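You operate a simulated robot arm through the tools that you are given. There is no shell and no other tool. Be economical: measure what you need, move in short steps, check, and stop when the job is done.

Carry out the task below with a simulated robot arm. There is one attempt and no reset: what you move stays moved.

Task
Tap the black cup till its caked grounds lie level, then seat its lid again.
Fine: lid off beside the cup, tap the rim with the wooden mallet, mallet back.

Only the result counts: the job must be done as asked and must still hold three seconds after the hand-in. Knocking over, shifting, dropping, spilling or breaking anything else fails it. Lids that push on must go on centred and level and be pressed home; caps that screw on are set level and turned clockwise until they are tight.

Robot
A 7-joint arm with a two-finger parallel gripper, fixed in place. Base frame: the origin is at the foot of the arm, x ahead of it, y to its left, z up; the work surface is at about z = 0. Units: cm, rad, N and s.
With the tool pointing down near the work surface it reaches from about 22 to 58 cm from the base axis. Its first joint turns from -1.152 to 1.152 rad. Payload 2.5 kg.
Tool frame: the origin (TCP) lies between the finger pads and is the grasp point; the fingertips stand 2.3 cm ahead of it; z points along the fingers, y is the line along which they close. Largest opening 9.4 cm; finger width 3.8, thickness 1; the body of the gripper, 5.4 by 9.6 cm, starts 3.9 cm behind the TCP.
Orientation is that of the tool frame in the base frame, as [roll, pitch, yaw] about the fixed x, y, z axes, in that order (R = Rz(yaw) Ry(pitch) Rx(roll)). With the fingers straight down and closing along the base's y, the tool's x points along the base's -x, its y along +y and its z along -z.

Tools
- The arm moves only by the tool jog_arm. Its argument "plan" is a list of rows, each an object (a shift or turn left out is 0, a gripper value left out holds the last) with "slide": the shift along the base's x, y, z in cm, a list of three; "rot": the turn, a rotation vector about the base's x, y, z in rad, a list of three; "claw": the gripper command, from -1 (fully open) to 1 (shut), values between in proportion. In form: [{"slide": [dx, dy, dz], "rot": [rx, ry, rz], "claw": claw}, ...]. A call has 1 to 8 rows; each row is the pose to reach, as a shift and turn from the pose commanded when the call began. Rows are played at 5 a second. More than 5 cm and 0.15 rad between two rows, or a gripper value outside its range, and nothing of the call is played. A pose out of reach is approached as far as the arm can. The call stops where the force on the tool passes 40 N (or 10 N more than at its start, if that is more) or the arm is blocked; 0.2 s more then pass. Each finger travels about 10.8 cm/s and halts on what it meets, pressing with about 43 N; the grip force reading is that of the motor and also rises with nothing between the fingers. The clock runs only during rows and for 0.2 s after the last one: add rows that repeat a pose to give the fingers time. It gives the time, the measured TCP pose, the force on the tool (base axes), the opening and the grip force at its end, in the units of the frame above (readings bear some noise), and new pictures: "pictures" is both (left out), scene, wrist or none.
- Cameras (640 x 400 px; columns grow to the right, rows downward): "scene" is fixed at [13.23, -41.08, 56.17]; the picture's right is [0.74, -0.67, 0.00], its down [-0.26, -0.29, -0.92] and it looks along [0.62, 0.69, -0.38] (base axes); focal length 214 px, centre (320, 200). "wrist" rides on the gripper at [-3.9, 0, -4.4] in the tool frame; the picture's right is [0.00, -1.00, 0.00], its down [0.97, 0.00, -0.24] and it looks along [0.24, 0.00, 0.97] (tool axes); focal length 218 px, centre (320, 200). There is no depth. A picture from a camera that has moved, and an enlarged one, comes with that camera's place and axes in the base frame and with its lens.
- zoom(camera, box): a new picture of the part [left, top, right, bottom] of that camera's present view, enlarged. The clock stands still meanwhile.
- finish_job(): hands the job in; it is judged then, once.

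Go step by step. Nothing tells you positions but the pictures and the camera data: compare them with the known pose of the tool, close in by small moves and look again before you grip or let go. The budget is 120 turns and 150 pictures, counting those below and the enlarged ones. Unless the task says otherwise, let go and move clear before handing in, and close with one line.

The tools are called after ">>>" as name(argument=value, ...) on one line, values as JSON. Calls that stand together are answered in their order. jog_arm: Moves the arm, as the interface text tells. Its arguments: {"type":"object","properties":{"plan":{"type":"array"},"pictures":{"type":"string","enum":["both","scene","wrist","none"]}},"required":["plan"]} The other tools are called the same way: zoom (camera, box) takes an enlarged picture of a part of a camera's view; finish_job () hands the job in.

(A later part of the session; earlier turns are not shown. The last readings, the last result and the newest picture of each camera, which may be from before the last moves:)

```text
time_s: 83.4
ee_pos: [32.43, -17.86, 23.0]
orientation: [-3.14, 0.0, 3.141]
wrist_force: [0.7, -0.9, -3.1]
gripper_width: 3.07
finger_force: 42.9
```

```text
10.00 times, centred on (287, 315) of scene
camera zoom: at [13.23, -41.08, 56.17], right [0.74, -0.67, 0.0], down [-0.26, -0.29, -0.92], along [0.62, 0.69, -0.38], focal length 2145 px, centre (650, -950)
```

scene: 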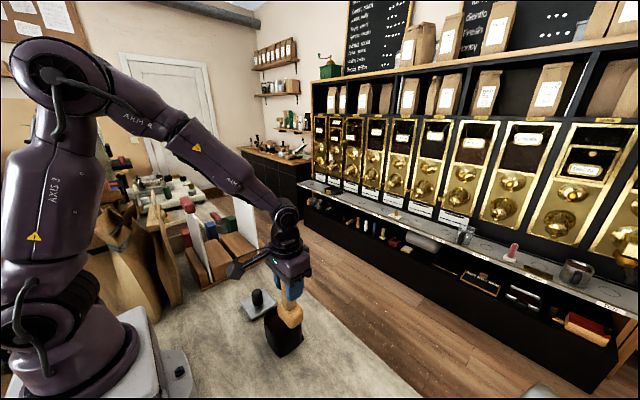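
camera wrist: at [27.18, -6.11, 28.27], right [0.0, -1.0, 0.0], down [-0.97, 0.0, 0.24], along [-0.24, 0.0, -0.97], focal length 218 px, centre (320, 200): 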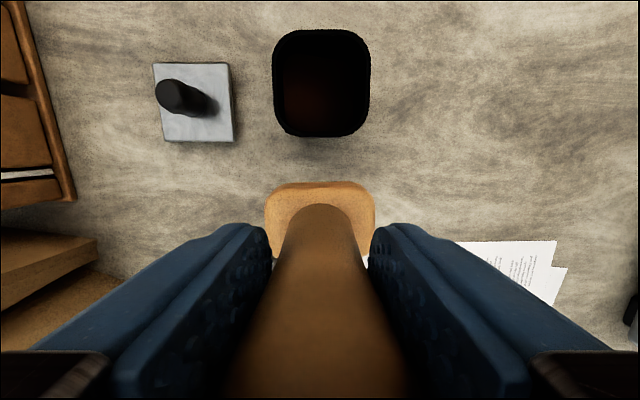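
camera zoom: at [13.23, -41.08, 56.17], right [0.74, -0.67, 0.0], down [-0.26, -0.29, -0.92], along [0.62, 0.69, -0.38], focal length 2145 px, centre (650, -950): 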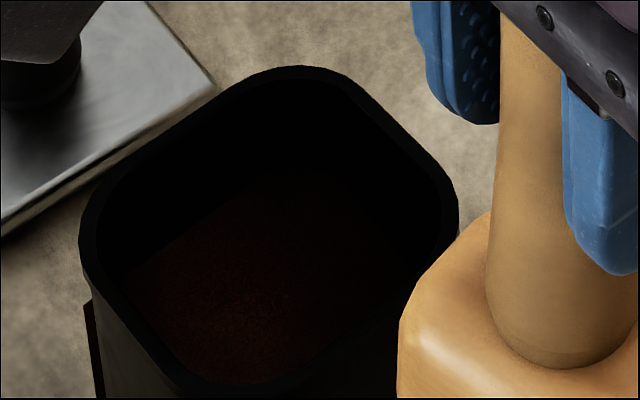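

The cup is now about 0.45 cm further in +y and the tilt is unchanged, so no more side taps. Remaining idea: vertical taps need a sharper hit, so I'll make contact mid-stroke rather than at its end.

>>> jog_arm(plan=[{"slide": [0, 4, 0]}, {"slide": [0, 8.4, 0]}, {"slide": [0, 8.4, -2.2]}, {"slide": [0, 8.4, -2.2]}, {"slide": [0, 8.4, -5.3]}, {"slide": [0, 8.4, -2.2]}, {"slide": [0, 8.4, -2.2]}], pictures="none")

>>> zoom(camera="scene", box=[265, 295, 309, 335])

```text
time_s: 85.0
ee_pos: [32.38, -9.54, 20.87]
orientation: [3.14, 0.001, -3.141]
wrist_force: [-0.6, 0.2, -2.8]
gripper_width: 3.07
finger_force: 43.3
```

```text
10.00 times, centred on (287, 315) of scene
camera zoom: at [13.23, -41.08, 56.17], right [0.74, -0.67, 0.0], down [-0.26, -0.29, -0.92], along [0.62, 0.69, -0.38], focal length 2145 px, centre (650, -950)
```

zoom: 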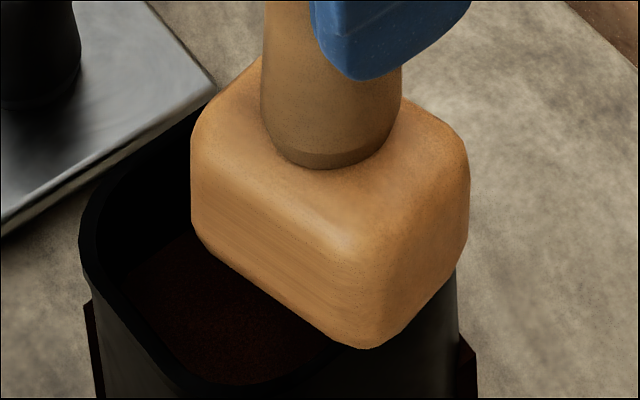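

No effect. The red strip poking out at the cup's left corner tracks the state, so I can monitor while tapping. I'll replay the first effective sequence exactly: press, pause, then three paused taps.

>>> jog_arm(plan=[{"slide": [0, 0, 1.5]}, {"slide": [0, 0, -1.1]}, {"slide": [0, 0, -2.8]}, {"slide": [0, 0, -2.8]}], pictures="none")

>>> zoom(camera="scene", box=[265, 310, 309, 350])

>>> jog_arm(plan=[{"slide": [0, 0, 1.5]}, {"slide": [0, 0, 1.5]}, {"slide": [0, 0, -0.1]}, {"slide": [0, 0, 1.5]}, {"slide": [0, 0, -0.1]}, {"slide": [0, 0, 1.5]}, {"slide": [0, 0, -0.1]}], pictures="none")

>>> zoom(camera="scene", box=[265, 310, 309, 350])

```text
time_s: 86.0
ee_pos: [32.45, -9.64, 18.03]
orientation: [-3.139, 0.005, 3.141]
wrist_force: [-7.5, 1.8, 31.8]
gripper_width: 3.07
finger_force: 42.8
```

```text
10.00 times, centred on (287, 330) of scene
camera zoom: at [13.22, -41.08, 56.17], right [0.74, -0.67, 0.0], down [-0.26, -0.29, -0.92], along [0.62, 0.69, -0.38], focal length 2145 px, centre (650, -1100)
```

zoom: 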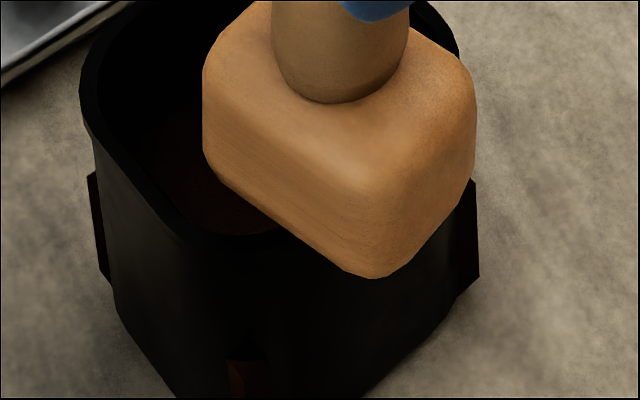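

```text
time_s: 87.6
ee_pos: [32.45, -9.7, 17.99]
orientation: [-3.139, 0.004, -3.141]
wrist_force: [-9.7, 1.6, 33.0]
gripper_width: 3.01
finger_force: 43.2
```

```text
10.00 times, centred on (287, 330) of scene
camera zoom: at [13.22, -41.08, 56.17], right [0.74, -0.67, 0.0], down [-0.26, -0.29, -0.92], along [0.62, 0.69, -0.38], focal length 2145 px, centre (650, -1100)
```

zoom: 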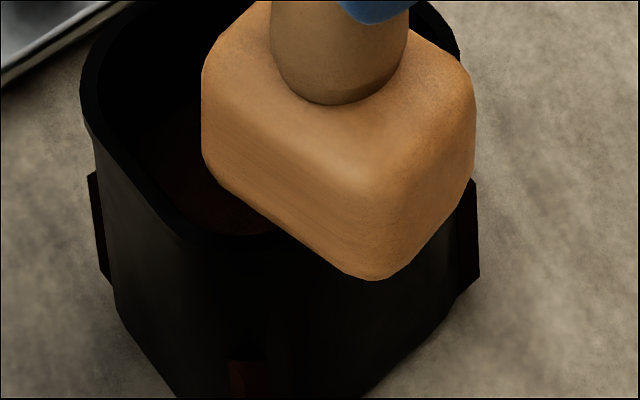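

>>> jog_arm(plan=[{"slide": [0, 0, 1.5]}, {"slide": [0, 0, 1.5]}, {"slide": [0, 0, 0.45]}, {"slide": [0, 0, 0.45]}], pictures="none")

>>> jog_arm(plan=[{"slide": [0, 0, 1.0]}, {"slide": [0, 0, 1.0]}, {"slide": [0, 0, -0.07]}, {"slide": [0, 0, -0.07]}], pictures="none")

>>> jog_arm(plan=[{"slide": [0, 0, 1.0]}, {"slide": [0, 0, 1.0]}, {"slide": [0, 0, -0.07]}, {"slide": [0, 0, -0.07]}], pictures="none")

>>> jog_arm(plan=[{"slide": [0, 0, 1.0]}, {"slide": [0, 0, 1.0]}, {"slide": [0, 0, -0.07]}, {"slide": [0, 0, -0.07]}], pictures="none")

>>> zoom(camera="scene", box=[265, 310, 309, 350])

```text
time_s: 88.6
ee_pos: [32.5, -9.58, 18.21]
orientation: [3.141, -0.001, -3.142]
wrist_force: [0.3, 0.8, -3.2]
gripper_width: 3.05
finger_force: 43.0
```

```text
time_s: 89.6
ee_pos: [32.46, -9.62, 18.19]
orientation: [-3.139, 0.001, -3.141]
wrist_force: [0.5, 0.1, -2.5]
gripper_width: 3.06
finger_force: 43.0
```

```text
time_s: 90.6
ee_pos: [32.42, -9.54, 18.1]
orientation: [-3.139, 0.0, 3.141]
wrist_force: [0.8, 0.6, -2.7]
gripper_width: 3.03
finger_force: 43.0
```

```text
time_s: 91.6
ee_pos: [32.28, -9.65, 17.99]
orientation: [3.14, 0.0, 3.141]
wrist_force: [0.3, 0.5, -2.6]
gripper_width: 3.07
finger_force: 43.2
```

```text
10.00 times, centred on (287, 330) of scene
camera zoom: at [13.23, -41.08, 56.17], right [0.74, -0.67, 0.0], down [-0.26, -0.29, -0.92], along [0.62, 0.69, -0.38], focal length 2145 px, centre (650, -1100)
```

zoom: 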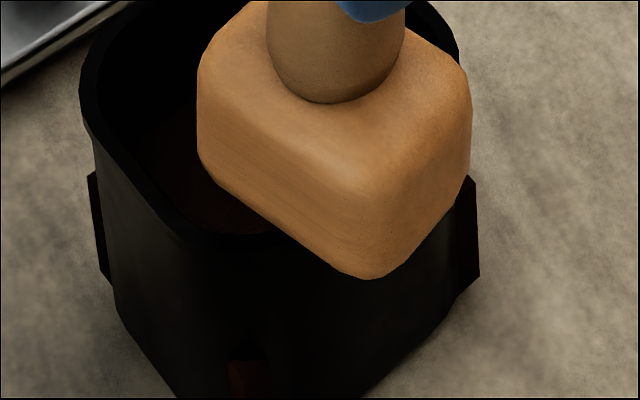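

The touch height has dropped since the mallet creeps up in the grip when pressed. I'll continue finer steps to find truly light contacts.

>>> jog_arm(plan=[{"slide": [0, 0, 1.0]}, {"slide": [0, 0, 1.0]}, {"slide": [0, 0, -0.07]}, {"slide": [0, 0, -0.07]}], pictures="none")

>>> jog_arm(plan=[{"slide": [0, 0, 1.0]}, {"slide": [0, 0, 1.0]}, {"slide": [0, 0, -0.06]}, {"slide": [0, 0, -0.06]}], pictures="none")

>>> jog_arm(plan=[{"slide": [0, 0, 1.0]}, {"slide": [0, 0, 1.0]}, {"slide": [0, 0, -0.05]}, {"slide": [0, 0, -0.05]}], pictures="none")

>>> zoom(camera="scene", box=[265, 310, 309, 350])

```text
time_s: 92.6
ee_pos: [32.41, -9.62, 17.97]
orientation: [-3.141, 0.001, -3.141]
wrist_force: [-4.4, 0.8, 16.1]
gripper_width: 3.06
finger_force: 43.2
```

```text
time_s: 93.6
ee_pos: [32.45, -9.61, 18.06]
orientation: [3.141, 0.001, -3.141]
wrist_force: [-8.8, 1.6, 33.6]
gripper_width: 3.08
finger_force: 43.0
```

```text
time_s: 94.6
ee_pos: [32.51, -9.65, 18.08]
orientation: [-3.14, 0.004, -3.141]
wrist_force: [-7.3, 1.9, 34.0]
gripper_width: 3.09
finger_force: 43.0
```

```text
10.00 times, centred on (287, 330) of scene
camera zoom: at [13.22, -41.08, 56.17], right [0.74, -0.67, 0.0], down [-0.26, -0.29, -0.92], along [0.62, 0.69, -0.38], focal length 2145 px, centre (650, -1100)
```

zoom: 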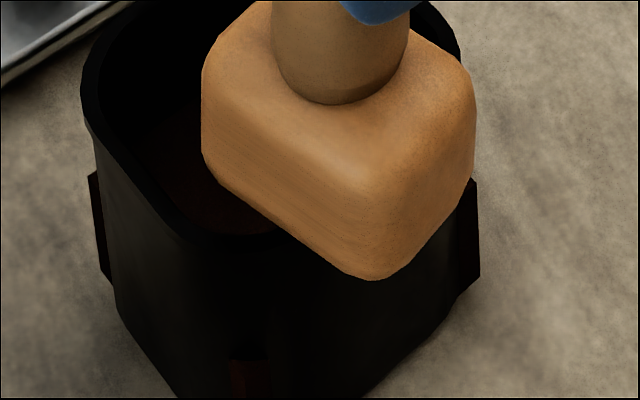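

Stiffness is about 290 N/cm, so my earlier "short" taps probably missed the rim. Now I know the touch height, I'll do brisk, brief taps of about 10–20 N.

>>> jog_arm(plan=[{"slide": [0, 0, 1.8]}, {"slide": [0, 0, 1.8]}, {"slide": [0, 0, 0.1]}, {"slide": [0, 0, 1.8]}, {"slide": [0, 0, 0.08]}, {"slide": [0, 0, 1.8]}, {"slide": [0, 0, 0.06]}, {"slide": [0, 0, 1.8]}], pictures="none")

>>> zoom(camera="scene", box=[265, 310, 309, 350])

>>> jog_arm(plan=[{"slide": [0, 0, 1.5]}, {"slide": [0, 0, -1.7]}, {"slide": [0, 0, 1.5]}, {"slide": [0, 0, -1.7]}, {"slide": [0, 0, 1.5]}, {"slide": [0, 0, -1.72]}, {"slide": [0, 0, 1.5]}, {"slide": [0, 0, 0]}], pictures="none")

>>> zoom(camera="scene", box=[265, 310, 309, 350])

```text
time_s: 96.4
ee_pos: [32.47, -9.59, 19.61]
orientation: [3.141, 0.0, 3.142]
wrist_force: [-0.6, 0.4, -2.5]
gripper_width: 3.1
finger_force: 43.0
```

```text
10.00 times, centred on (287, 330) of scene
camera zoom: at [13.23, -41.08, 56.17], right [0.74, -0.67, 0.0], down [-0.26, -0.29, -0.92], along [0.62, 0.69, -0.38], focal length 2145 px, centre (650, -1100)
```

zoom: 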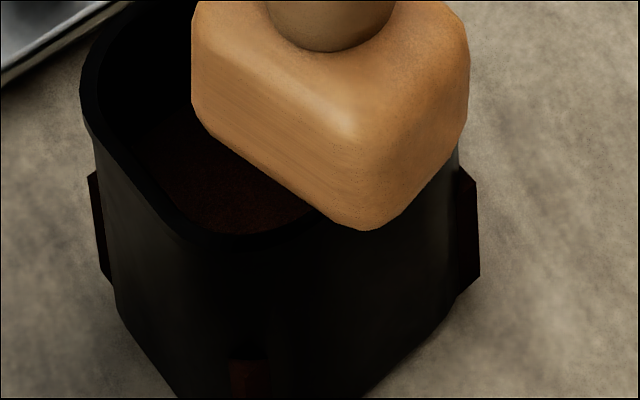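

```text
time_s: 98.2
ee_pos: [32.29, -9.73, 19.66]
orientation: [3.14, 0.0, 3.14]
wrist_force: [-0.7, -0.2, -3.4]
gripper_width: 3.08
finger_force: 42.7
```

```text
10.00 times, centred on (287, 330) of scene
camera zoom: at [13.23, -41.08, 56.17], right [0.74, -0.67, 0.0], down [-0.26, -0.29, -0.92], along [0.62, 0.69, -0.38], focal length 2145 px, centre (650, -1100)
```

zoom: 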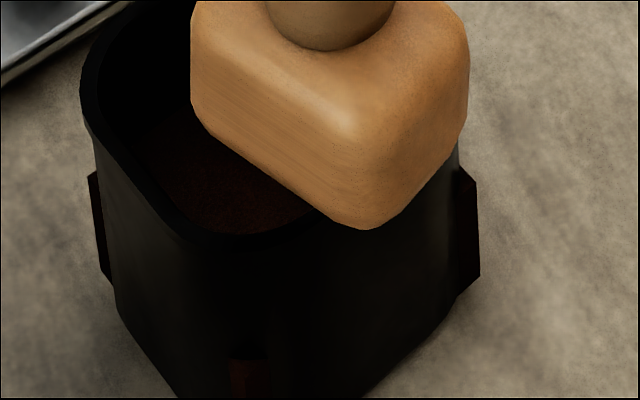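

No luck at -y again. I'll try single taps at each rim corner, which I haven't touched yet.

>>> jog_arm(plan=[{"slide": [3, 0.7, 0.5]}, {"slide": [3, 0.7, -1.9]}, {"slide": [3, 0.7, 0.5]}, {"slide": [3, 4, 0.5]}, {"slide": [3, 7, 0.5]}, {"slide": [3, 7, -1.9]}, {"slide": [3, 7, 0.5]}, {"slide": [3, 7, 0.5]}], pictures="none")

>>> zoom(camera="scene", box=[265, 310, 309, 350])

>>> jog_arm(plan=[{"slide": [-3.2, 0, 0]}, {"slide": [-6.4, 0, 0]}, {"slide": [-6.4, 0, -2.4]}, {"slide": [-6.4, 0, 0]}, {"slide": [-6.4, -3.2, 0]}, {"slide": [-6.4, -6.4, 0]}, {"slide": [-6.4, -6.4, -2.4]}, {"slide": [-6.4, -6.4, 0]}], pictures="none")

>>> zoom(camera="scene", box=[265, 310, 309, 350])

```text
time_s: 100.0
ee_pos: [35.35, -2.66, 20.15]
orientation: [-3.141, 0.0, -3.14]
wrist_force: [0.3, 0.2, -2.6]
gripper_width: 3.05
finger_force: 42.9
```

```text
10.00 times, centred on (287, 330) of scene
camera zoom: at [13.23, -41.08, 56.17], right [0.74, -0.67, 0.0], down [-0.26, -0.29, -0.92], along [0.62, 0.69, -0.38], focal length 2145 px, centre (650, -1100)
```

zoom: 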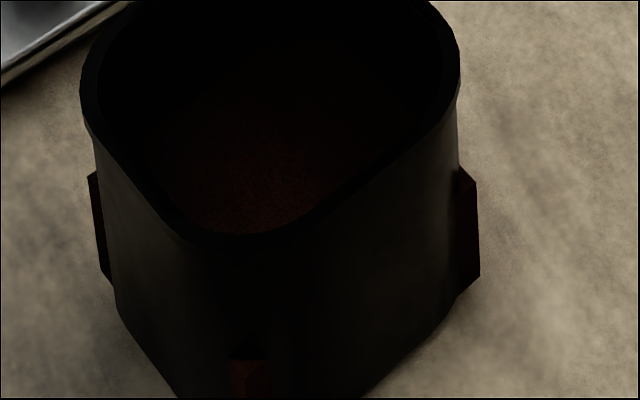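

```text
time_s: 101.8
ee_pos: [28.99, -8.98, 20.11]
orientation: [3.141, -0.001, 3.141]
wrist_force: [0.0, 0.0, -2.6]
gripper_width: 3.06
finger_force: 42.7
```

```text
10.00 times, centred on (287, 330) of scene
camera zoom: at [13.23, -41.08, 56.17], right [0.74, -0.67, 0.0], down [-0.26, -0.29, -0.92], along [0.62, 0.69, -0.38], focal length 2145 px, centre (650, -1100)
```

zoom: 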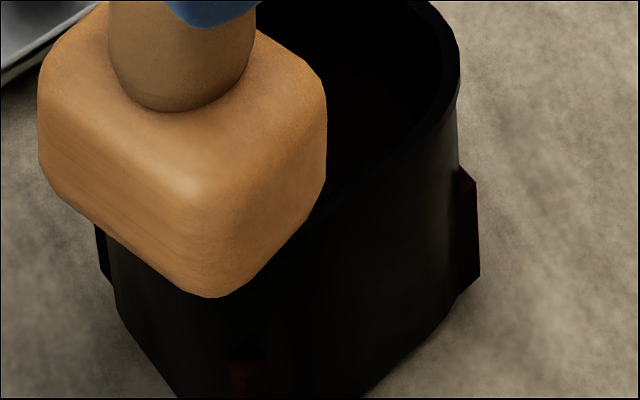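

Corners did nothing either. Next I'll test faster hits, striking mid-stroke, on the -x and then the +x wall centres.

>>> jog_arm(plan=[{"slide": [-0.5, 3.2, 2]}, {"slide": [-0.5, 3.2, 2.1]}, {"slide": [-0.5, 3.2, -2.75]}, {"slide": [-0.5, 3.2, 2.1]}, {"slide": [-0.5, 3.2, 2.1]}], pictures="none")

>>> zoom(camera="scene", box=[265, 310, 309, 350])

>>> jog_arm(plan=[{"slide": [4, 0, 0]}, {"slide": [7.6, 0, 0]}, {"slide": [7.6, 0, 0]}, {"slide": [7.6, 0, -4.85]}, {"slide": [7.6, 0, 0]}, {"slide": [7.6, 0, 0]}], pictures="none")

>>> zoom(camera="scene", box=[265, 310, 309, 350])

```text
time_s: 103.0
ee_pos: [28.4, -5.77, 22.37]
orientation: [-3.141, -0.001, -3.141]
wrist_force: [-0.2, -0.5, -2.1]
gripper_width: 3.07
finger_force: 42.6
```

```text
10.00 times, centred on (287, 330) of scene
camera zoom: at [13.23, -41.08, 56.17], right [0.74, -0.67, 0.0], down [-0.26, -0.29, -0.92], along [0.62, 0.69, -0.38], focal length 2145 px, centre (650, -1100)
```

zoom: 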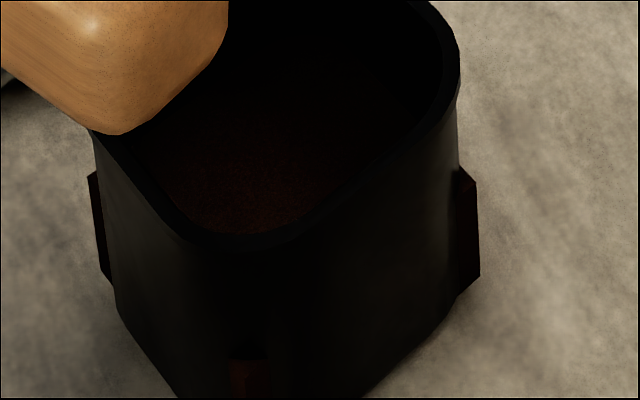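

```text
time_s: 104.4
ee_pos: [36.03, -5.83, 22.39]
orientation: [-3.141, 0.0, -3.141]
wrist_force: [0.8, -0.8, -3.3]
gripper_width: 3.09
finger_force: 43.4
```

```text
10.00 times, centred on (287, 330) of scene
camera zoom: at [13.23, -41.08, 56.17], right [0.74, -0.67, 0.0], down [-0.26, -0.29, -0.92], along [0.62, 0.69, -0.38], focal length 2145 px, centre (650, -1100)
```

zoom: 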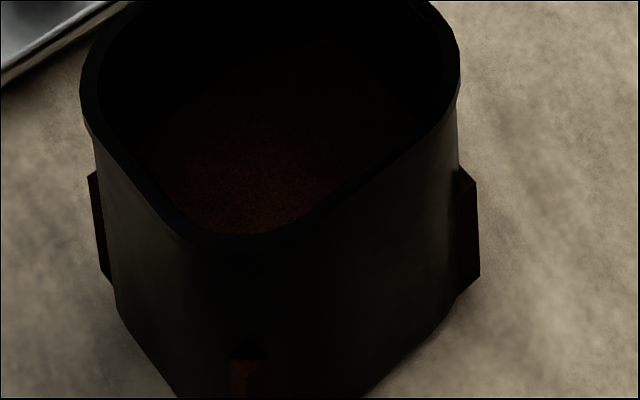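

>>> jog_arm(plan=[{"slide": [0, 0, -2.9]}, {"slide": [0, 0, -2.9]}, {"slide": [0, 0, -4.76]}], pictures="none")

>>> jog_arm(plan=[{"slide": [0, 0, 1.8]}, {"slide": [0, 0, 0]}, {"slide": [0, 0, 1.8]}, {"slide": [0, 0, 1.8]}, {"slide": [0, 0, -0.03]}], pictures="none")

>>> jog_arm(plan=[{"slide": [0, 0, 1.8]}, {"slide": [0, 0, 1.8]}, {"slide": [0, 0, -0.03]}], pictures="none")

>>> zoom(camera="scene", box=[265, 310, 309, 350])

```text
time_s: 105.2
ee_pos: [36.37, -5.69, 17.78]
orientation: [-3.139, 0.012, -3.141]
wrist_force: [0.3, 2.7, 34.5]
gripper_width: 3.06
finger_force: 43.1
```

```text
time_s: 106.4
ee_pos: [36.36, -5.88, 17.75]
orientation: [-3.139, 0.009, 3.141]
wrist_force: [-0.3, 3.6, 33.4]
gripper_width: 3.07
finger_force: 42.8
```

```text
time_s: 107.2
ee_pos: [36.37, -5.81, 17.83]
orientation: [-3.14, 0.01, -3.141]
wrist_force: [-0.4, 3.0, 33.4]
gripper_width: 3.06
finger_force: 43.2
```

```text
10.00 times, centred on (287, 330) of scene
camera zoom: at [13.22, -41.08, 56.17], right [0.74, -0.67, 0.0], down [-0.26, -0.29, -0.92], along [0.62, 0.69, -0.38], focal length 2145 px, centre (650, -1100)
```

zoom: 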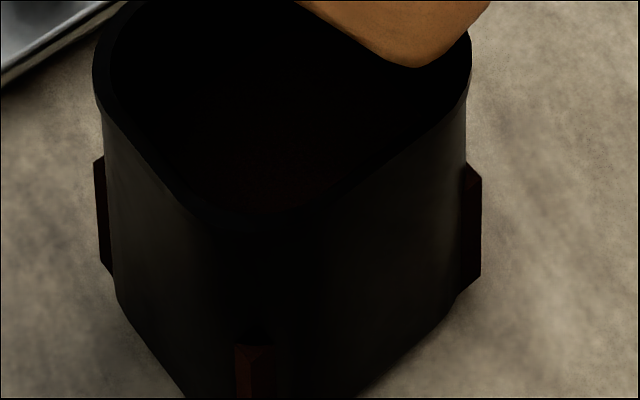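

Pressing on the outer +x edge actually rocks the cup slightly. It may be the knock when it drops back that shakes the grounds, so I'll release and look.

>>> jog_arm(plan=[{"slide": [0, 0, 2.5]}, {"slide": [0, 0, 2.5]}], pictures="none")

>>> zoom(camera="scene", box=[265, 310, 309, 350])

```text
time_s: 107.8
ee_pos: [36.08, -5.75, 19.95]
orientation: [3.141, -0.002, 3.14]
wrist_force: [0.2, -0.6, -2.6]
gripper_width: 3.07
finger_force: 43.7
```

```text
10.00 times, centred on (287, 330) of scene
camera zoom: at [13.23, -41.08, 56.17], right [0.74, -0.67, 0.0], down [-0.26, -0.29, -0.92], along [0.62, 0.69, -0.38], focal length 2145 px, centre (650, -1100)
```

zoom: 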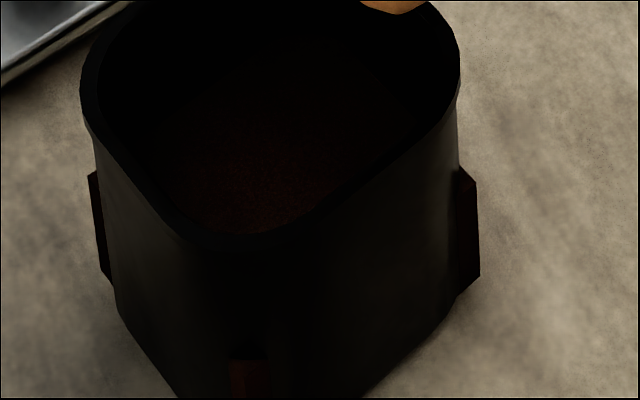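

Still unchanged. The grip slips at about 37 N, capping each hit; I'll push the mallet up until its handle seats against the palm, so hits become solid, then tap on the -y wall.

>>> jog_arm(plan=[{"slide": [-1.8, -2, 1]}, {"slide": [-3.7, -3.6, 1]}, {"slide": [-3.7, -3.6, -1.7]}, {"slide": [-3.7, -3.6, -2.2]}, {"slide": [-3.7, -3.6, -2.5]}, {"slide": [-3.7, -3.6, -2.8]}, {"slide": [-3.7, -3.6, -3.1]}], pictures="none")

>>> zoom(camera="scene", box=[260, 290, 330, 350])

```text
time_s: 109.1
ee_pos: [32.62, -9.46, 17.6]
orientation: [-3.141, 0.005, 3.141]
wrist_force: [-3.6, 1.1, 10.7]
gripper_width: 3.07
finger_force: 42.7
stopped in row 6: the force on the tool passed its limit (the readings are from after the stop); the commanded pose is now the measured one
```

```text
6.67 times, centred on (295, 320) of scene
camera zoom: at [13.23, -41.08, 56.17], right [0.74, -0.67, 0.0], down [-0.26, -0.29, -0.92], along [0.62, 0.69, -0.38], focal length 1430 px, centre (487, -600)
```

zoom: 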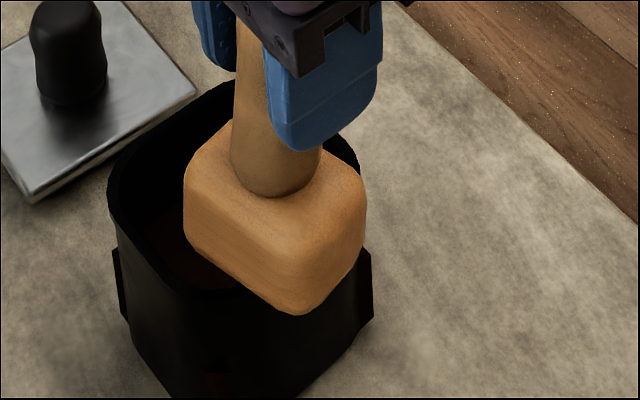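

The mallet is now seated. I'm tapping from here with solid coupling.

>>> jog_arm(plan=[{"slide": [0, 0, 2.0]}, {"slide": [0, 0, 2.0]}, {"slide": [0, 0, -0.05]}, {"slide": [0, 0, 2.0]}, {"slide": [0, 0, 2.0]}], pictures="none")

>>> zoom(camera="scene", box=[265, 310, 309, 350])

```text
time_s: 110.3
ee_pos: [32.57, -9.44, 19.71]
orientation: [-3.139, 0.002, -3.141]
wrist_force: [-0.3, -0.2, -2.7]
gripper_width: 3.06
finger_force: 42.7
```

```text
10.00 times, centred on (287, 330) of scene
camera zoom: at [13.23, -41.08, 56.17], right [0.74, -0.67, 0.0], down [-0.26, -0.29, -0.92], along [0.62, 0.69, -0.38], focal length 2145 px, centre (650, -1100)
```

zoom: 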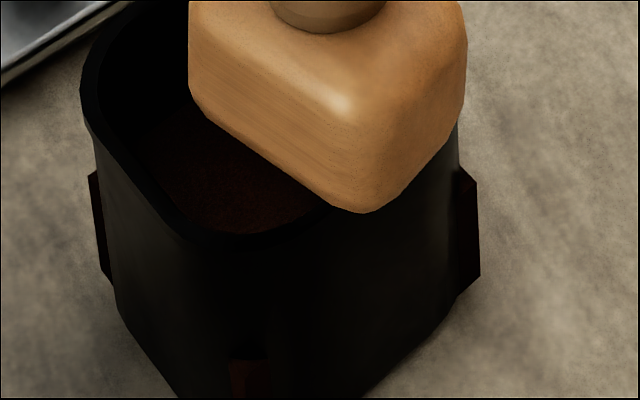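

>>> jog_arm(plan=[{"slide": [0, 0, 2.4]}, {"slide": [0, 0, 2.4]}, {"slide": [0, 0, -2.5]}, {"slide": [0, 0, 2.4]}], pictures="none")

>>> zoom(camera="scene", box=[265, 310, 309, 350])

```text
time_s: 111.3
ee_pos: [32.4, -9.43, 22.0]
orientation: [-3.14, 0.005, -3.141]
wrist_force: [0.0, -0.1, -2.6]
gripper_width: 3.08
finger_force: 43.0
```

```text
10.00 times, centred on (287, 330) of scene
camera zoom: at [13.24, -41.08, 56.17], right [0.74, -0.67, 0.0], down [-0.26, -0.29, -0.92], along [0.62, 0.69, -0.38], focal length 2145 px, centre (650, -1100)
```

zoom: 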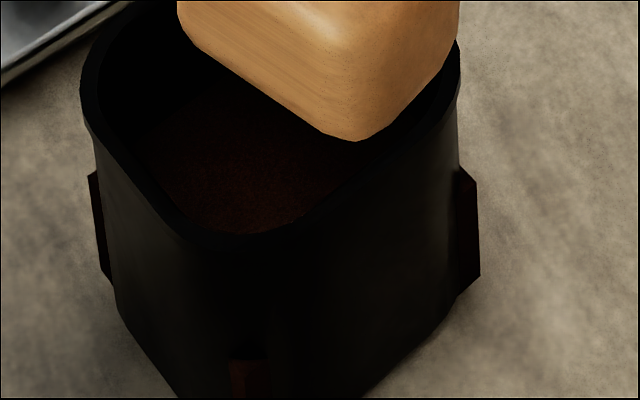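

Hard hits aren't the answer. A different option is to knock the cup itself lightly on the table; the mallet has to go back anyway, so I'll carry it over its home spot and check its angle.

>>> jog_arm(plan=[{"slide": [-0.6, -4, 0]}, {"slide": [-1.2, -8, 0]}, {"slide": [-1.9, -11, 0]}, {"slide": [-2.25, -13.3, 0]}, {"slide": [-2.25, -13.3, -4]}, {"slide": [-2.25, -13.3, -8]}, {"slide": [-2.25, -13.3, -8]}], pictures="wrist")

```text
time_s: 112.9
ee_pos: [30.33, -22.77, 13.89]
orientation: [-3.14, 0.006, 3.141]
wrist_force: [-0.1, 0.2, -3.0]
gripper_width: 3.07
finger_force: 43.2
camera wrist: at [34.38, -22.76, 18.3], right [0.0, -1.0, 0.0], down [-0.97, 0.0, 0.23], along [-0.23, 0.0, -0.97], focal length 218 px, centre (320, 200)
```

wrist: 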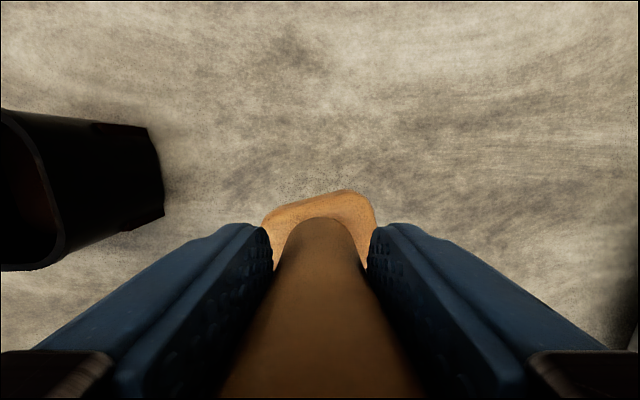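

The head has turned about +20° in the grip. I'll rotate the hand about -0.34 rad to square it up.

>>> jog_arm(plan=[{"slide": [-0.1, 0, 0], "rot": [0, 0, -0.12]}, {"slide": [-0.1, 0, 0], "rot": [0, 0, -0.23]}, {"slide": [-0.1, 0, 0], "rot": [0, 0, -0.34]}, {"slide": [-0.1, 0, 0], "rot": [0, 0, -0.34]}], pictures="none")

>>> zoom(camera="scene", box=[250, 310, 390, 400])

>>> zoom(camera="wrist", box=[220, 150, 420, 270])

```text
time_s: 113.9
ee_pos: [30.26, -22.73, 13.96]
orientation: [-3.14, 0.005, 2.799]
wrist_force: [-0.2, -0.6, -2.8]
gripper_width: 3.07
finger_force: 43.3
```

```text
4.44 times, centred on (320, 355) of scene
camera zoom: at [13.23, -41.08, 56.17], right [0.74, -0.67, 0.0], down [-0.26, -0.29, -0.92], along [0.62, 0.69, -0.38], focal length 953 px, centre (320, -489)
```

zoom: 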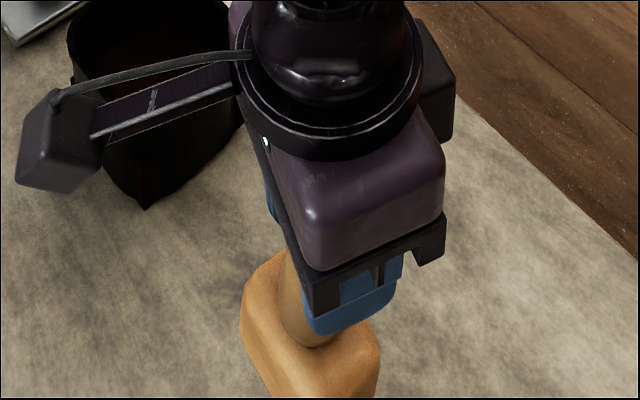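

```text
3.20 times, centred on (320, 210) of wrist
camera zoom: at [34.01, -23.98, 18.32], right [-0.33, -0.94, 0.0], down [-0.92, 0.33, 0.23], along [-0.22, 0.08, -0.97], focal length 698 px, centre (320, 168)
```

zoom: 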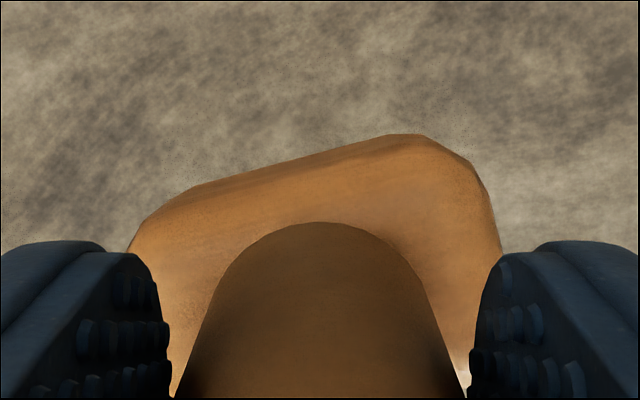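

Slightly over-rotated, so I'll go back +0.08 rad and lower toward the table; contact is expected at about TCP 9.7.

>>> jog_arm(plan=[{"slide": [-0.05, 0, -1.5], "rot": [0, 0, 0.08]}, {"slide": [-0.1, 0, -3], "rot": [0, 0, 0.08]}, {"slide": [-0.1, 0, -3.9], "rot": [0, 0, 0.08]}, {"slide": [-0.1, 0, -4.1], "rot": [0, 0, 0.08]}, {"slide": [-0.1, 0, -4.2], "rot": [0, 0, 0.08]}], pictures="none")

```text
time_s: 115.1
ee_pos: [30.15, -22.83, 9.79]
orientation: [-3.139, 0.008, 2.882]
wrist_force: [0.9, -0.2, -2.1]
gripper_width: 3.06
finger_force: 43.2
```

>>> jog_arm(plan=[{"slide": [0, 0.05, -0.07]}, {"slide": [0, 0.05, -0.14]}], pictures="none")

>>> jog_arm(plan=[{"slide": [0, 0, -0.05]}, {"slide": [0, 0, -0.1]}], pictures="none")

```text
time_s: 115.7
ee_pos: [30.12, -22.64, 9.7]
orientation: [-3.139, 0.006, 2.882]
wrist_force: [-4.7, 3.7, 16.4]
gripper_width: 3.06
finger_force: 43.0
```

```text
time_s: 116.3
ee_pos: [30.21, -22.68, 9.65]
orientation: [-3.14, 0.005, 2.88]
wrist_force: [-2.8, 1.2, 6.3]
gripper_width: 3.08
finger_force: 42.5
stopped in row 2: the force on the tool passed its limit (the readings are from after the stop); the commanded pose is now the measured one
```

The mallet head is on the table at its home spot. I'm releasing and rising straight up.

>>> jog_arm(plan=[{"slide": [0, 0, 0.05], "claw": 0.2}, {"slide": [0, 0, 0.05], "claw": -0.2}, {"slide": [0, 0, 0.05], "claw": -0.2}, {"slide": [0, 0, 3], "claw": -0.2}, {"slide": [0, 0, 7]}, {"slide": [0, 0, 11]}, {"slide": [0, 0, 14], "rot": [0, 0, 0.13]}, {"slide": [0, 0, 14], "rot": [0, 0, 0.26]}])

```text
time_s: 118.1
ee_pos: [30.13, -22.73, 23.65]
orientation: [-3.14, 0.008, -3.139]
wrist_force: [0.0, 0.1, -0.3]
gripper_width: 5.64
finger_force: 0.1
camera wrist: at [34.17, -22.69, 28.05], right [0.0, -1.0, 0.0], down [-0.97, 0.0, 0.23], along [-0.23, 0.0, -0.97], focal length 218 px, centre (320, 200)
```

scene: 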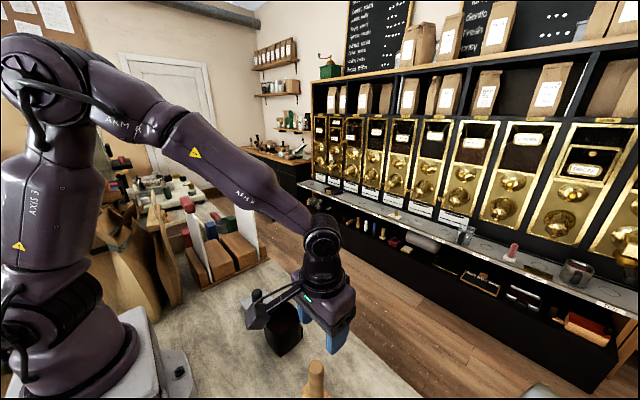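
wrist: 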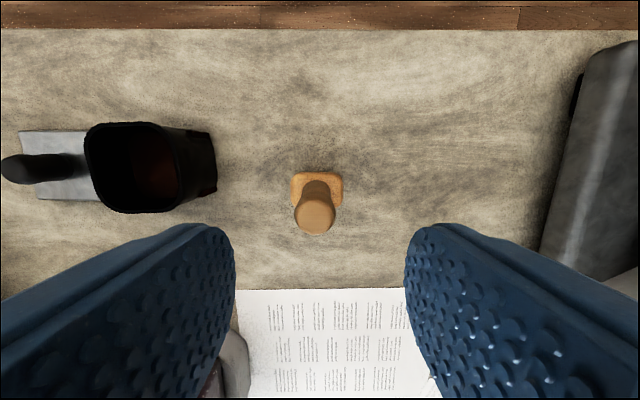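

The mallet stands at home, off by about 0.7 cm, which I'll fix at the end. Now I'm moving above the cup to measure it before gripping it for a light knock on the table.

>>> jog_arm(plan=[{"slide": [0.7, 5, 0], "claw": -1}, {"slide": [1.4, 9.8, 0]}, {"slide": [2.1, 14, 0]}, {"slide": [2.2, 17, 0]}, {"slide": [2.2, 17, 0]}], pictures="none")

>>> zoom(camera="wrist", box=[250, 130, 390, 250])

```text
refused: row 1 steps farther than a row can; nothing moved
```

```text
3.33 times, centred on (320, 190) of wrist
camera zoom: at [34.17, -22.69, 28.05], right [0.0, -1.0, 0.0], down [-0.97, 0.0, 0.23], along [-0.23, 0.0, -0.97], focal length 728 px, centre (320, 233)
```

zoom: 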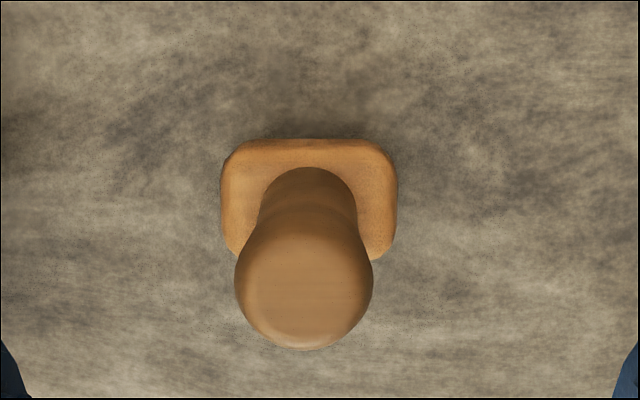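

>>> jog_arm(plan=[{"slide": [0.5, 4.2, 0], "claw": -1}, {"slide": [1, 8.6, 0]}, {"slide": [1.6, 13, 0]}, {"slide": [2.2, 17, 0]}, {"slide": [2.2, 17, 0]}], pictures="none")

>>> zoom(camera="wrist", box=[250, 130, 390, 250])

```text
time_s: 119.3
ee_pos: [32.49, -5.78, 23.51]
orientation: [-3.14, 0.008, -3.141]
wrist_force: [0.1, 0.2, 1.0]
gripper_width: 9.42
finger_force: 0.0
```

```text
3.33 times, centred on (320, 190) of wrist
camera zoom: at [36.45, -5.67, 28.0], right [0.0, -1.0, 0.0], down [-0.97, 0.0, 0.23], along [-0.23, 0.0, -0.97], focal length 728 px, centre (320, 233)
```

zoom: 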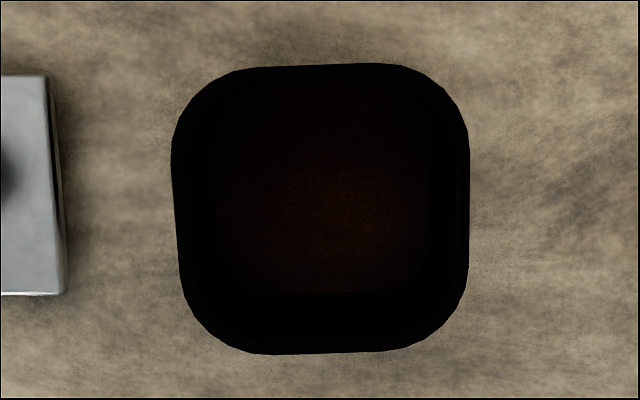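

From straight above, the grounds' edges now sit symmetrically inside the rim (margins 43 px and 38 px), suggesting the surface is close to level. I'll look closer from above and from -x.

>>> zoom(camera="wrist", box=[284, 148, 356, 204])

>>> jog_arm(plan=[{"slide": [-3.5, -0.05, 0]}, {"slide": [-7.5, -0.05, 0]}, {"slide": [-7.5, -0.05, 0]}], pictures="none")

>>> zoom(camera="wrist", box=[270, 50, 370, 140])

>>> zoom(camera="wrist", box=[280, 60, 360, 110])

```text
7.14 times, centred on (320, 176) of wrist
camera zoom: at [36.45, -5.67, 28.0], right [0.0, -1.0, 0.0], down [-0.97, 0.0, 0.23], along [-0.23, 0.0, -0.97], focal length 1559 px, centre (320, 371)
```

zoom: 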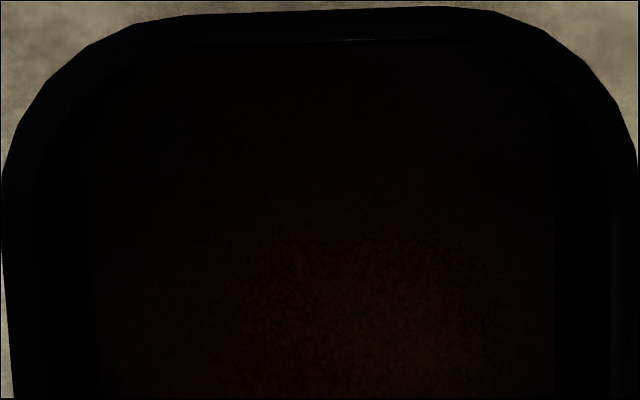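

```text
time_s: 120.1
ee_pos: [24.96, -5.7, 23.61]
orientation: [-3.14, 0.009, -3.142]
wrist_force: [-0.7, 0.7, -0.1]
gripper_width: 9.39
finger_force: 0.0
```

```text
4.44 times, centred on (320, 95) of wrist
camera zoom: at [28.95, -5.7, 28.0], right [0.0, -1.0, 0.0], down [-0.97, 0.0, 0.23], along [-0.23, 0.0, -0.97], focal length 970 px, centre (320, 667)
```

zoom: 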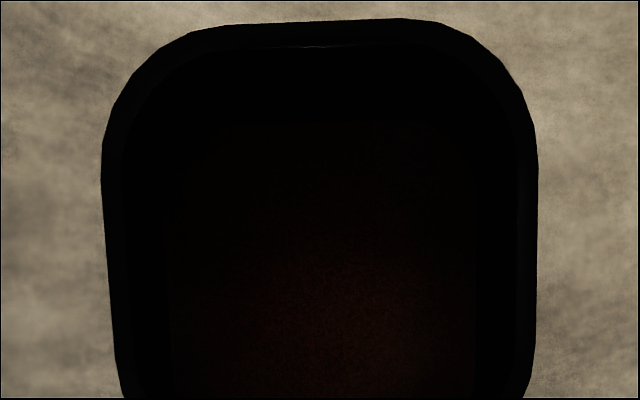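

```text
8.00 times, centred on (320, 85) of wrist
camera zoom: at [28.95, -5.7, 28.0], right [0.0, -1.0, 0.0], down [-0.97, 0.0, 0.23], along [-0.23, 0.0, -0.97], focal length 1746 px, centre (320, 1120)
```

zoom: 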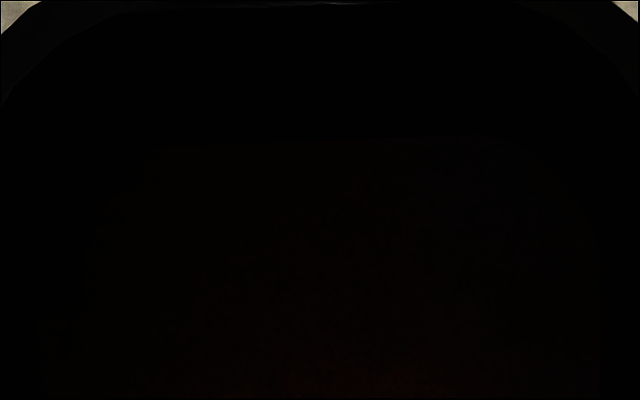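

Yes: the grounds edges are symmetric and parallel to the rim from both views. The surface is level, and the leftover slope I measured was just the cup's slight yaw of about 2.5°. Now I'll go back to nudge the mallet exactly home.

>>> jog_arm(plan=[{"slide": [1.2, -4.4, 0], "claw": -0.3}, {"slide": [2.4, -8.8, 0]}, {"slide": [3.6, -13, 0]}, {"slide": [4.6, -16.7, 0]}, {"slide": [4.6, -16.7, -4.5]}, {"slide": [4.6, -16.7, -9]}, {"slide": [4.6, -16.7, -13.4]}, {"slide": [4.6, -16.7, -13.4]}], pictures="wrist")

```text
time_s: 121.9
ee_pos: [29.58, -22.47, 10.24]
orientation: [-3.141, 0.006, 3.141]
wrist_force: [-0.5, -0.1, 0.2]
gripper_width: 6.11
finger_force: 0.0
camera wrist: at [33.5, -22.39, 14.64], right [0.0, -1.0, 0.0], down [-0.97, 0.0, 0.23], along [-0.23, 0.0, -0.97], focal length 218 px, centre (320, 200)
```

wrist: 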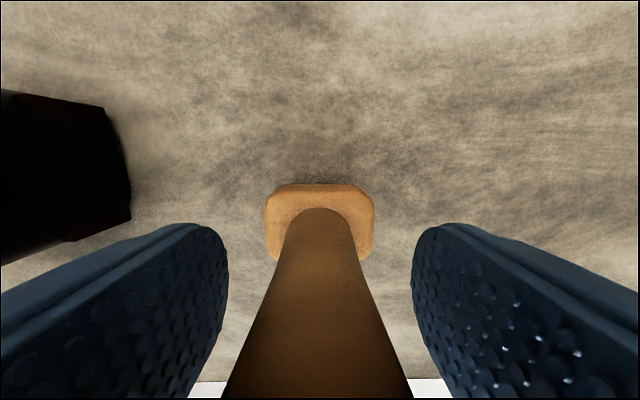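

Gripping the mallet, lifting a hair, shifting (+0.75, -0.5) and setting it down.

>>> jog_arm(plan=[{"slide": [0, 0.1, 0], "claw": 1}, {"slide": [0, 0.1, 0], "claw": 1}, {"slide": [0, 0.1, 0], "claw": 1}, {"slide": [0, 0.1, 0.5]}, {"slide": [0.4, -0.2, 0.5]}, {"slide": [0.75, -0.4, 0.5]}, {"slide": [0.75, -0.4, 0.12]}, {"slide": [0.75, -0.4, 0.05]}], pictures="none")

>>> jog_arm(plan=[{"slide": [0, 0, -0.04]}, {"slide": [0, 0, -0.06]}], pictures="wrist")

```text
time_s: 123.7
ee_pos: [30.21, -22.77, 10.29]
orientation: [-3.139, 0.007, 3.141]
wrist_force: [-0.6, 0.1, -0.5]
gripper_width: 3.12
finger_force: 43.4
```

```text
time_s: 124.3
ee_pos: [30.24, -22.8, 10.24]
orientation: [-3.14, 0.008, 3.141]
wrist_force: [-4.2, 0.7, 12.2]
gripper_width: 3.14
finger_force: 43.1
camera wrist: at [34.24, -22.8, 14.7], right [0.0, -1.0, 0.0], down [-0.97, 0.0, 0.23], along [-0.23, 0.0, -0.97], focal length 218 px, centre (320, 200)
```

wrist: 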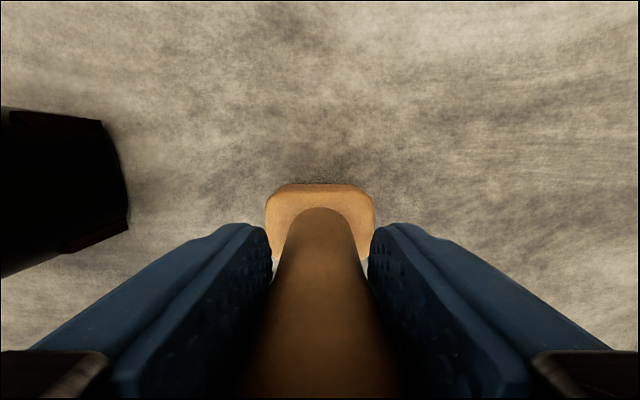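

The mallet is home and seated. I'm releasing and rising.

>>> jog_arm(plan=[{"slide": [0, 0, 0.04], "claw": 0.2}, {"slide": [0, 0, 0.04], "claw": -0.2}, {"slide": [0, 0, 0.04], "claw": -0.2}, {"slide": [0, 0, 4], "claw": -0.2}, {"slide": [0, 0, 8.5]}, {"slide": [0, 0, 13]}, {"slide": [0, 3, 14]}, {"slide": [0.5, 7.5, 14]}], pictures="scene")

>>> jog_arm(plan=[{"slide": [0.5, 4.9, 0]}, {"slide": [1, 9.7, 0]}, {"slide": [1.4, 14.5, 0]}, {"slide": [1.6, 19.3, 0]}, {"slide": [1.6, 23.3, 0]}, {"slide": [1.6, 23.3, 0]}], pictures="wrist")

```text
time_s: 126.1
ee_pos: [30.69, -15.47, 24.21]
orientation: [-3.14, 0.007, 3.141]
wrist_force: [-0.5, -0.8, 0.1]
gripper_width: 5.64
finger_force: 0.0
```

scene: 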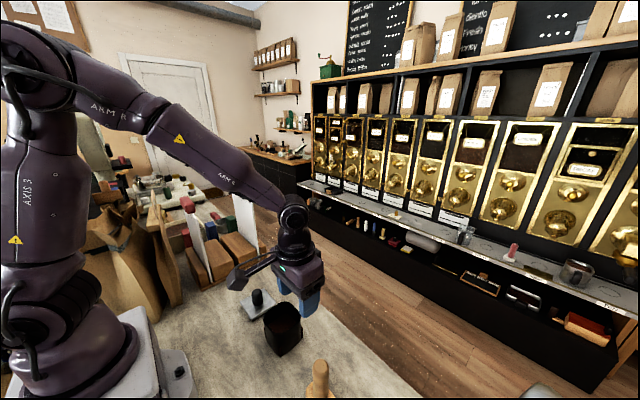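

```text
time_s: 127.5
ee_pos: [32.35, 8.0, 24.1]
orientation: [-3.14, 0.006, 3.142]
wrist_force: [-0.9, -0.1, -0.1]
gripper_width: 5.64
finger_force: 0.1
camera wrist: at [36.25, 8.02, 28.53], right [0.0, -1.0, 0.0], down [-0.97, 0.0, 0.23], along [-0.23, 0.0, -0.97], focal length 218 px, centre (320, 200)
```

wrist: 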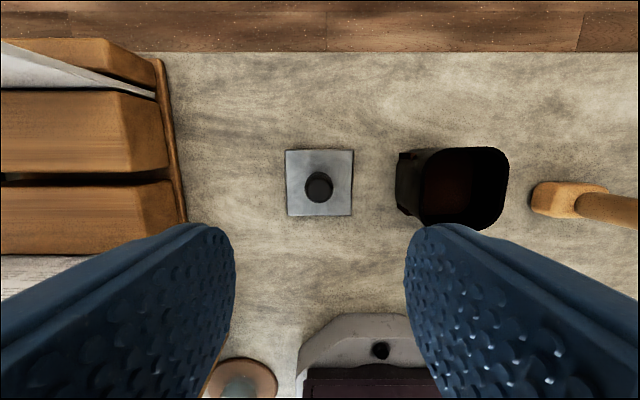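

Positioned above the lid knob. Descending to grip it.

>>> jog_arm(plan=[{"slide": [0, 0, -4.8], "rot": [0, 0.006, 0]}, {"slide": [0, 0, -9.6], "rot": [0, 0.006, 0]}, {"slide": [0, 0, -14.4], "rot": [0, 0.006, 0]}, {"slide": [0, 0, -18], "rot": [0, 0.006, 0]}, {"slide": [0, 0, -19.6], "rot": [0, 0.006, 0]}, {"slide": [0, 0, -19.6], "rot": [0, 0.006, 0]}], pictures="wrist")

```text
time_s: 128.9
ee_pos: [32.17, 7.97, 4.61]
orientation: [-3.139, 0.0, 3.141]
wrist_force: [-0.1, 0.4, 0.3]
gripper_width: 5.63
finger_force: 0.1
camera wrist: at [36.28, 7.97, 8.91], right [0.0, -1.0, 0.0], down [-0.97, 0.0, 0.24], along [-0.24, 0.0, -0.97], focal length 218 px, centre (320, 200)
```

wrist: 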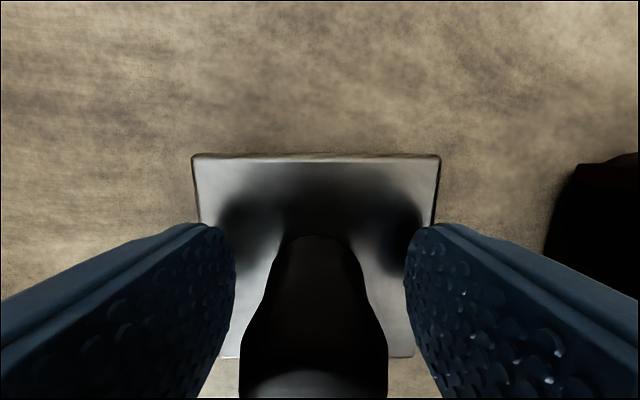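

>>> jog_arm(plan=[{"slide": [-0.2, 0.05, -0.25]}, {"slide": [-0.2, 0.05, -0.25], "claw": 1}, {"slide": [-0.2, 0.05, -0.25], "claw": 1}, {"slide": [-0.2, 0.05, -0.25], "claw": 1}, {"slide": [-0.2, 0.05, 0.3]}, {"slide": [-0.2, 0.05, 1]}, {"slide": [-0.2, 0.05, 2.5]}, {"slide": [-0.2, 0.05, 5]}], pictures="none")

>>> jog_arm(plan=[{"slide": [0, 0, 4.5]}, {"slide": [0, 0, 8.5]}, {"slide": [0, -3.5, 9], "rot": [0, 0, 0.04]}, {"slide": [0, -7, 9], "rot": [0, 0, 0.04]}, {"slide": [0, -7, 9], "rot": [0, 0, 0.04]}], pictures="wrist")

```text
time_s: 130.7
ee_pos: [32.2, 7.96, 9.72]
orientation: [-3.14, 0.001, -3.14]
wrist_force: [0.1, 0.0, -0.9]
gripper_width: 3.06
finger_force: 42.6
```

```text
time_s: 131.9
ee_pos: [32.19, 1.02, 18.61]
orientation: [-3.139, 0.0, -3.1]
wrist_force: [0.3, 0.2, -0.5]
gripper_width: 3.03
finger_force: 43.1
camera wrist: at [36.13, 1.19, 22.97], right [0.04, -1.0, 0.0], down [-0.97, -0.04, 0.24], along [-0.24, -0.01, -0.97], focal length 218 px, centre (320, 200)
```

wrist: 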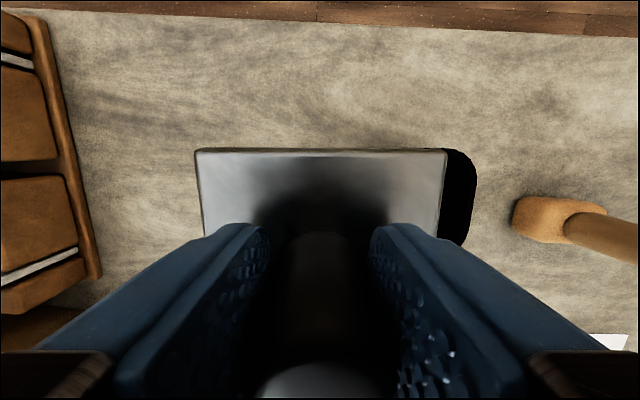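

The lid is held squarely. Cup centre is about (32.2, -5.72) with a yaw of about 0.04. I'm moving above it and lowering to just over the rim to check alignment.

>>> jog_arm(plan=[{"slide": [0, -3.5, 0]}, {"slide": [0, -6.72, 0]}, {"slide": [0, -6.72, -2.5]}, {"slide": [0, -6.72, -4.6]}, {"slide": [0, -6.72, -4.6]}], pictures="wrist")

>>> zoom(camera="scene", box=[245, 275, 325, 365])

```text
time_s: 133.1
ee_pos: [32.14, -5.7, 14.1]
orientation: [-3.141, 0.004, -3.103]
wrist_force: [0.5, 1.0, -0.7]
gripper_width: 3.08
finger_force: 43.1
camera wrist: at [36.13, -5.51, 18.44], right [0.04, -1.0, 0.0], down [-0.97, -0.04, 0.24], along [-0.24, -0.01, -0.97], focal length 218 px, centre (320, 200)
```

wrist: 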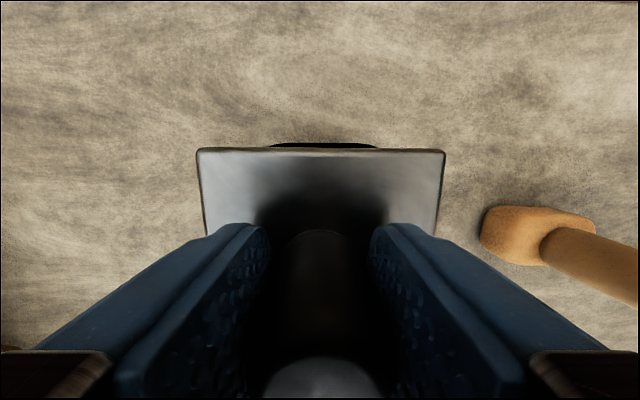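

```text
4.44 times, centred on (285, 320) of scene
camera zoom: at [13.23, -41.08, 56.17], right [0.74, -0.67, 0.0], down [-0.26, -0.29, -0.92], along [0.62, 0.69, -0.38], focal length 953 px, centre (476, -333)
```

zoom: 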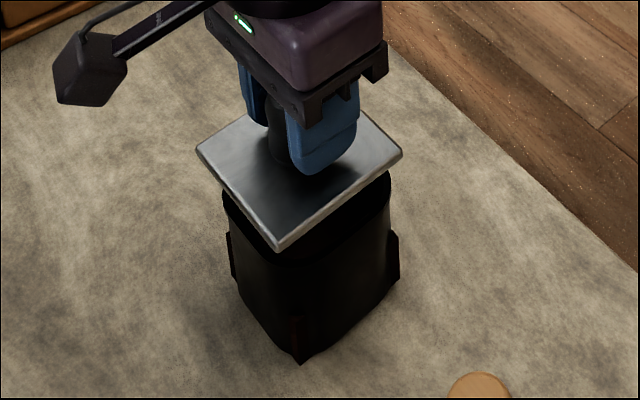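

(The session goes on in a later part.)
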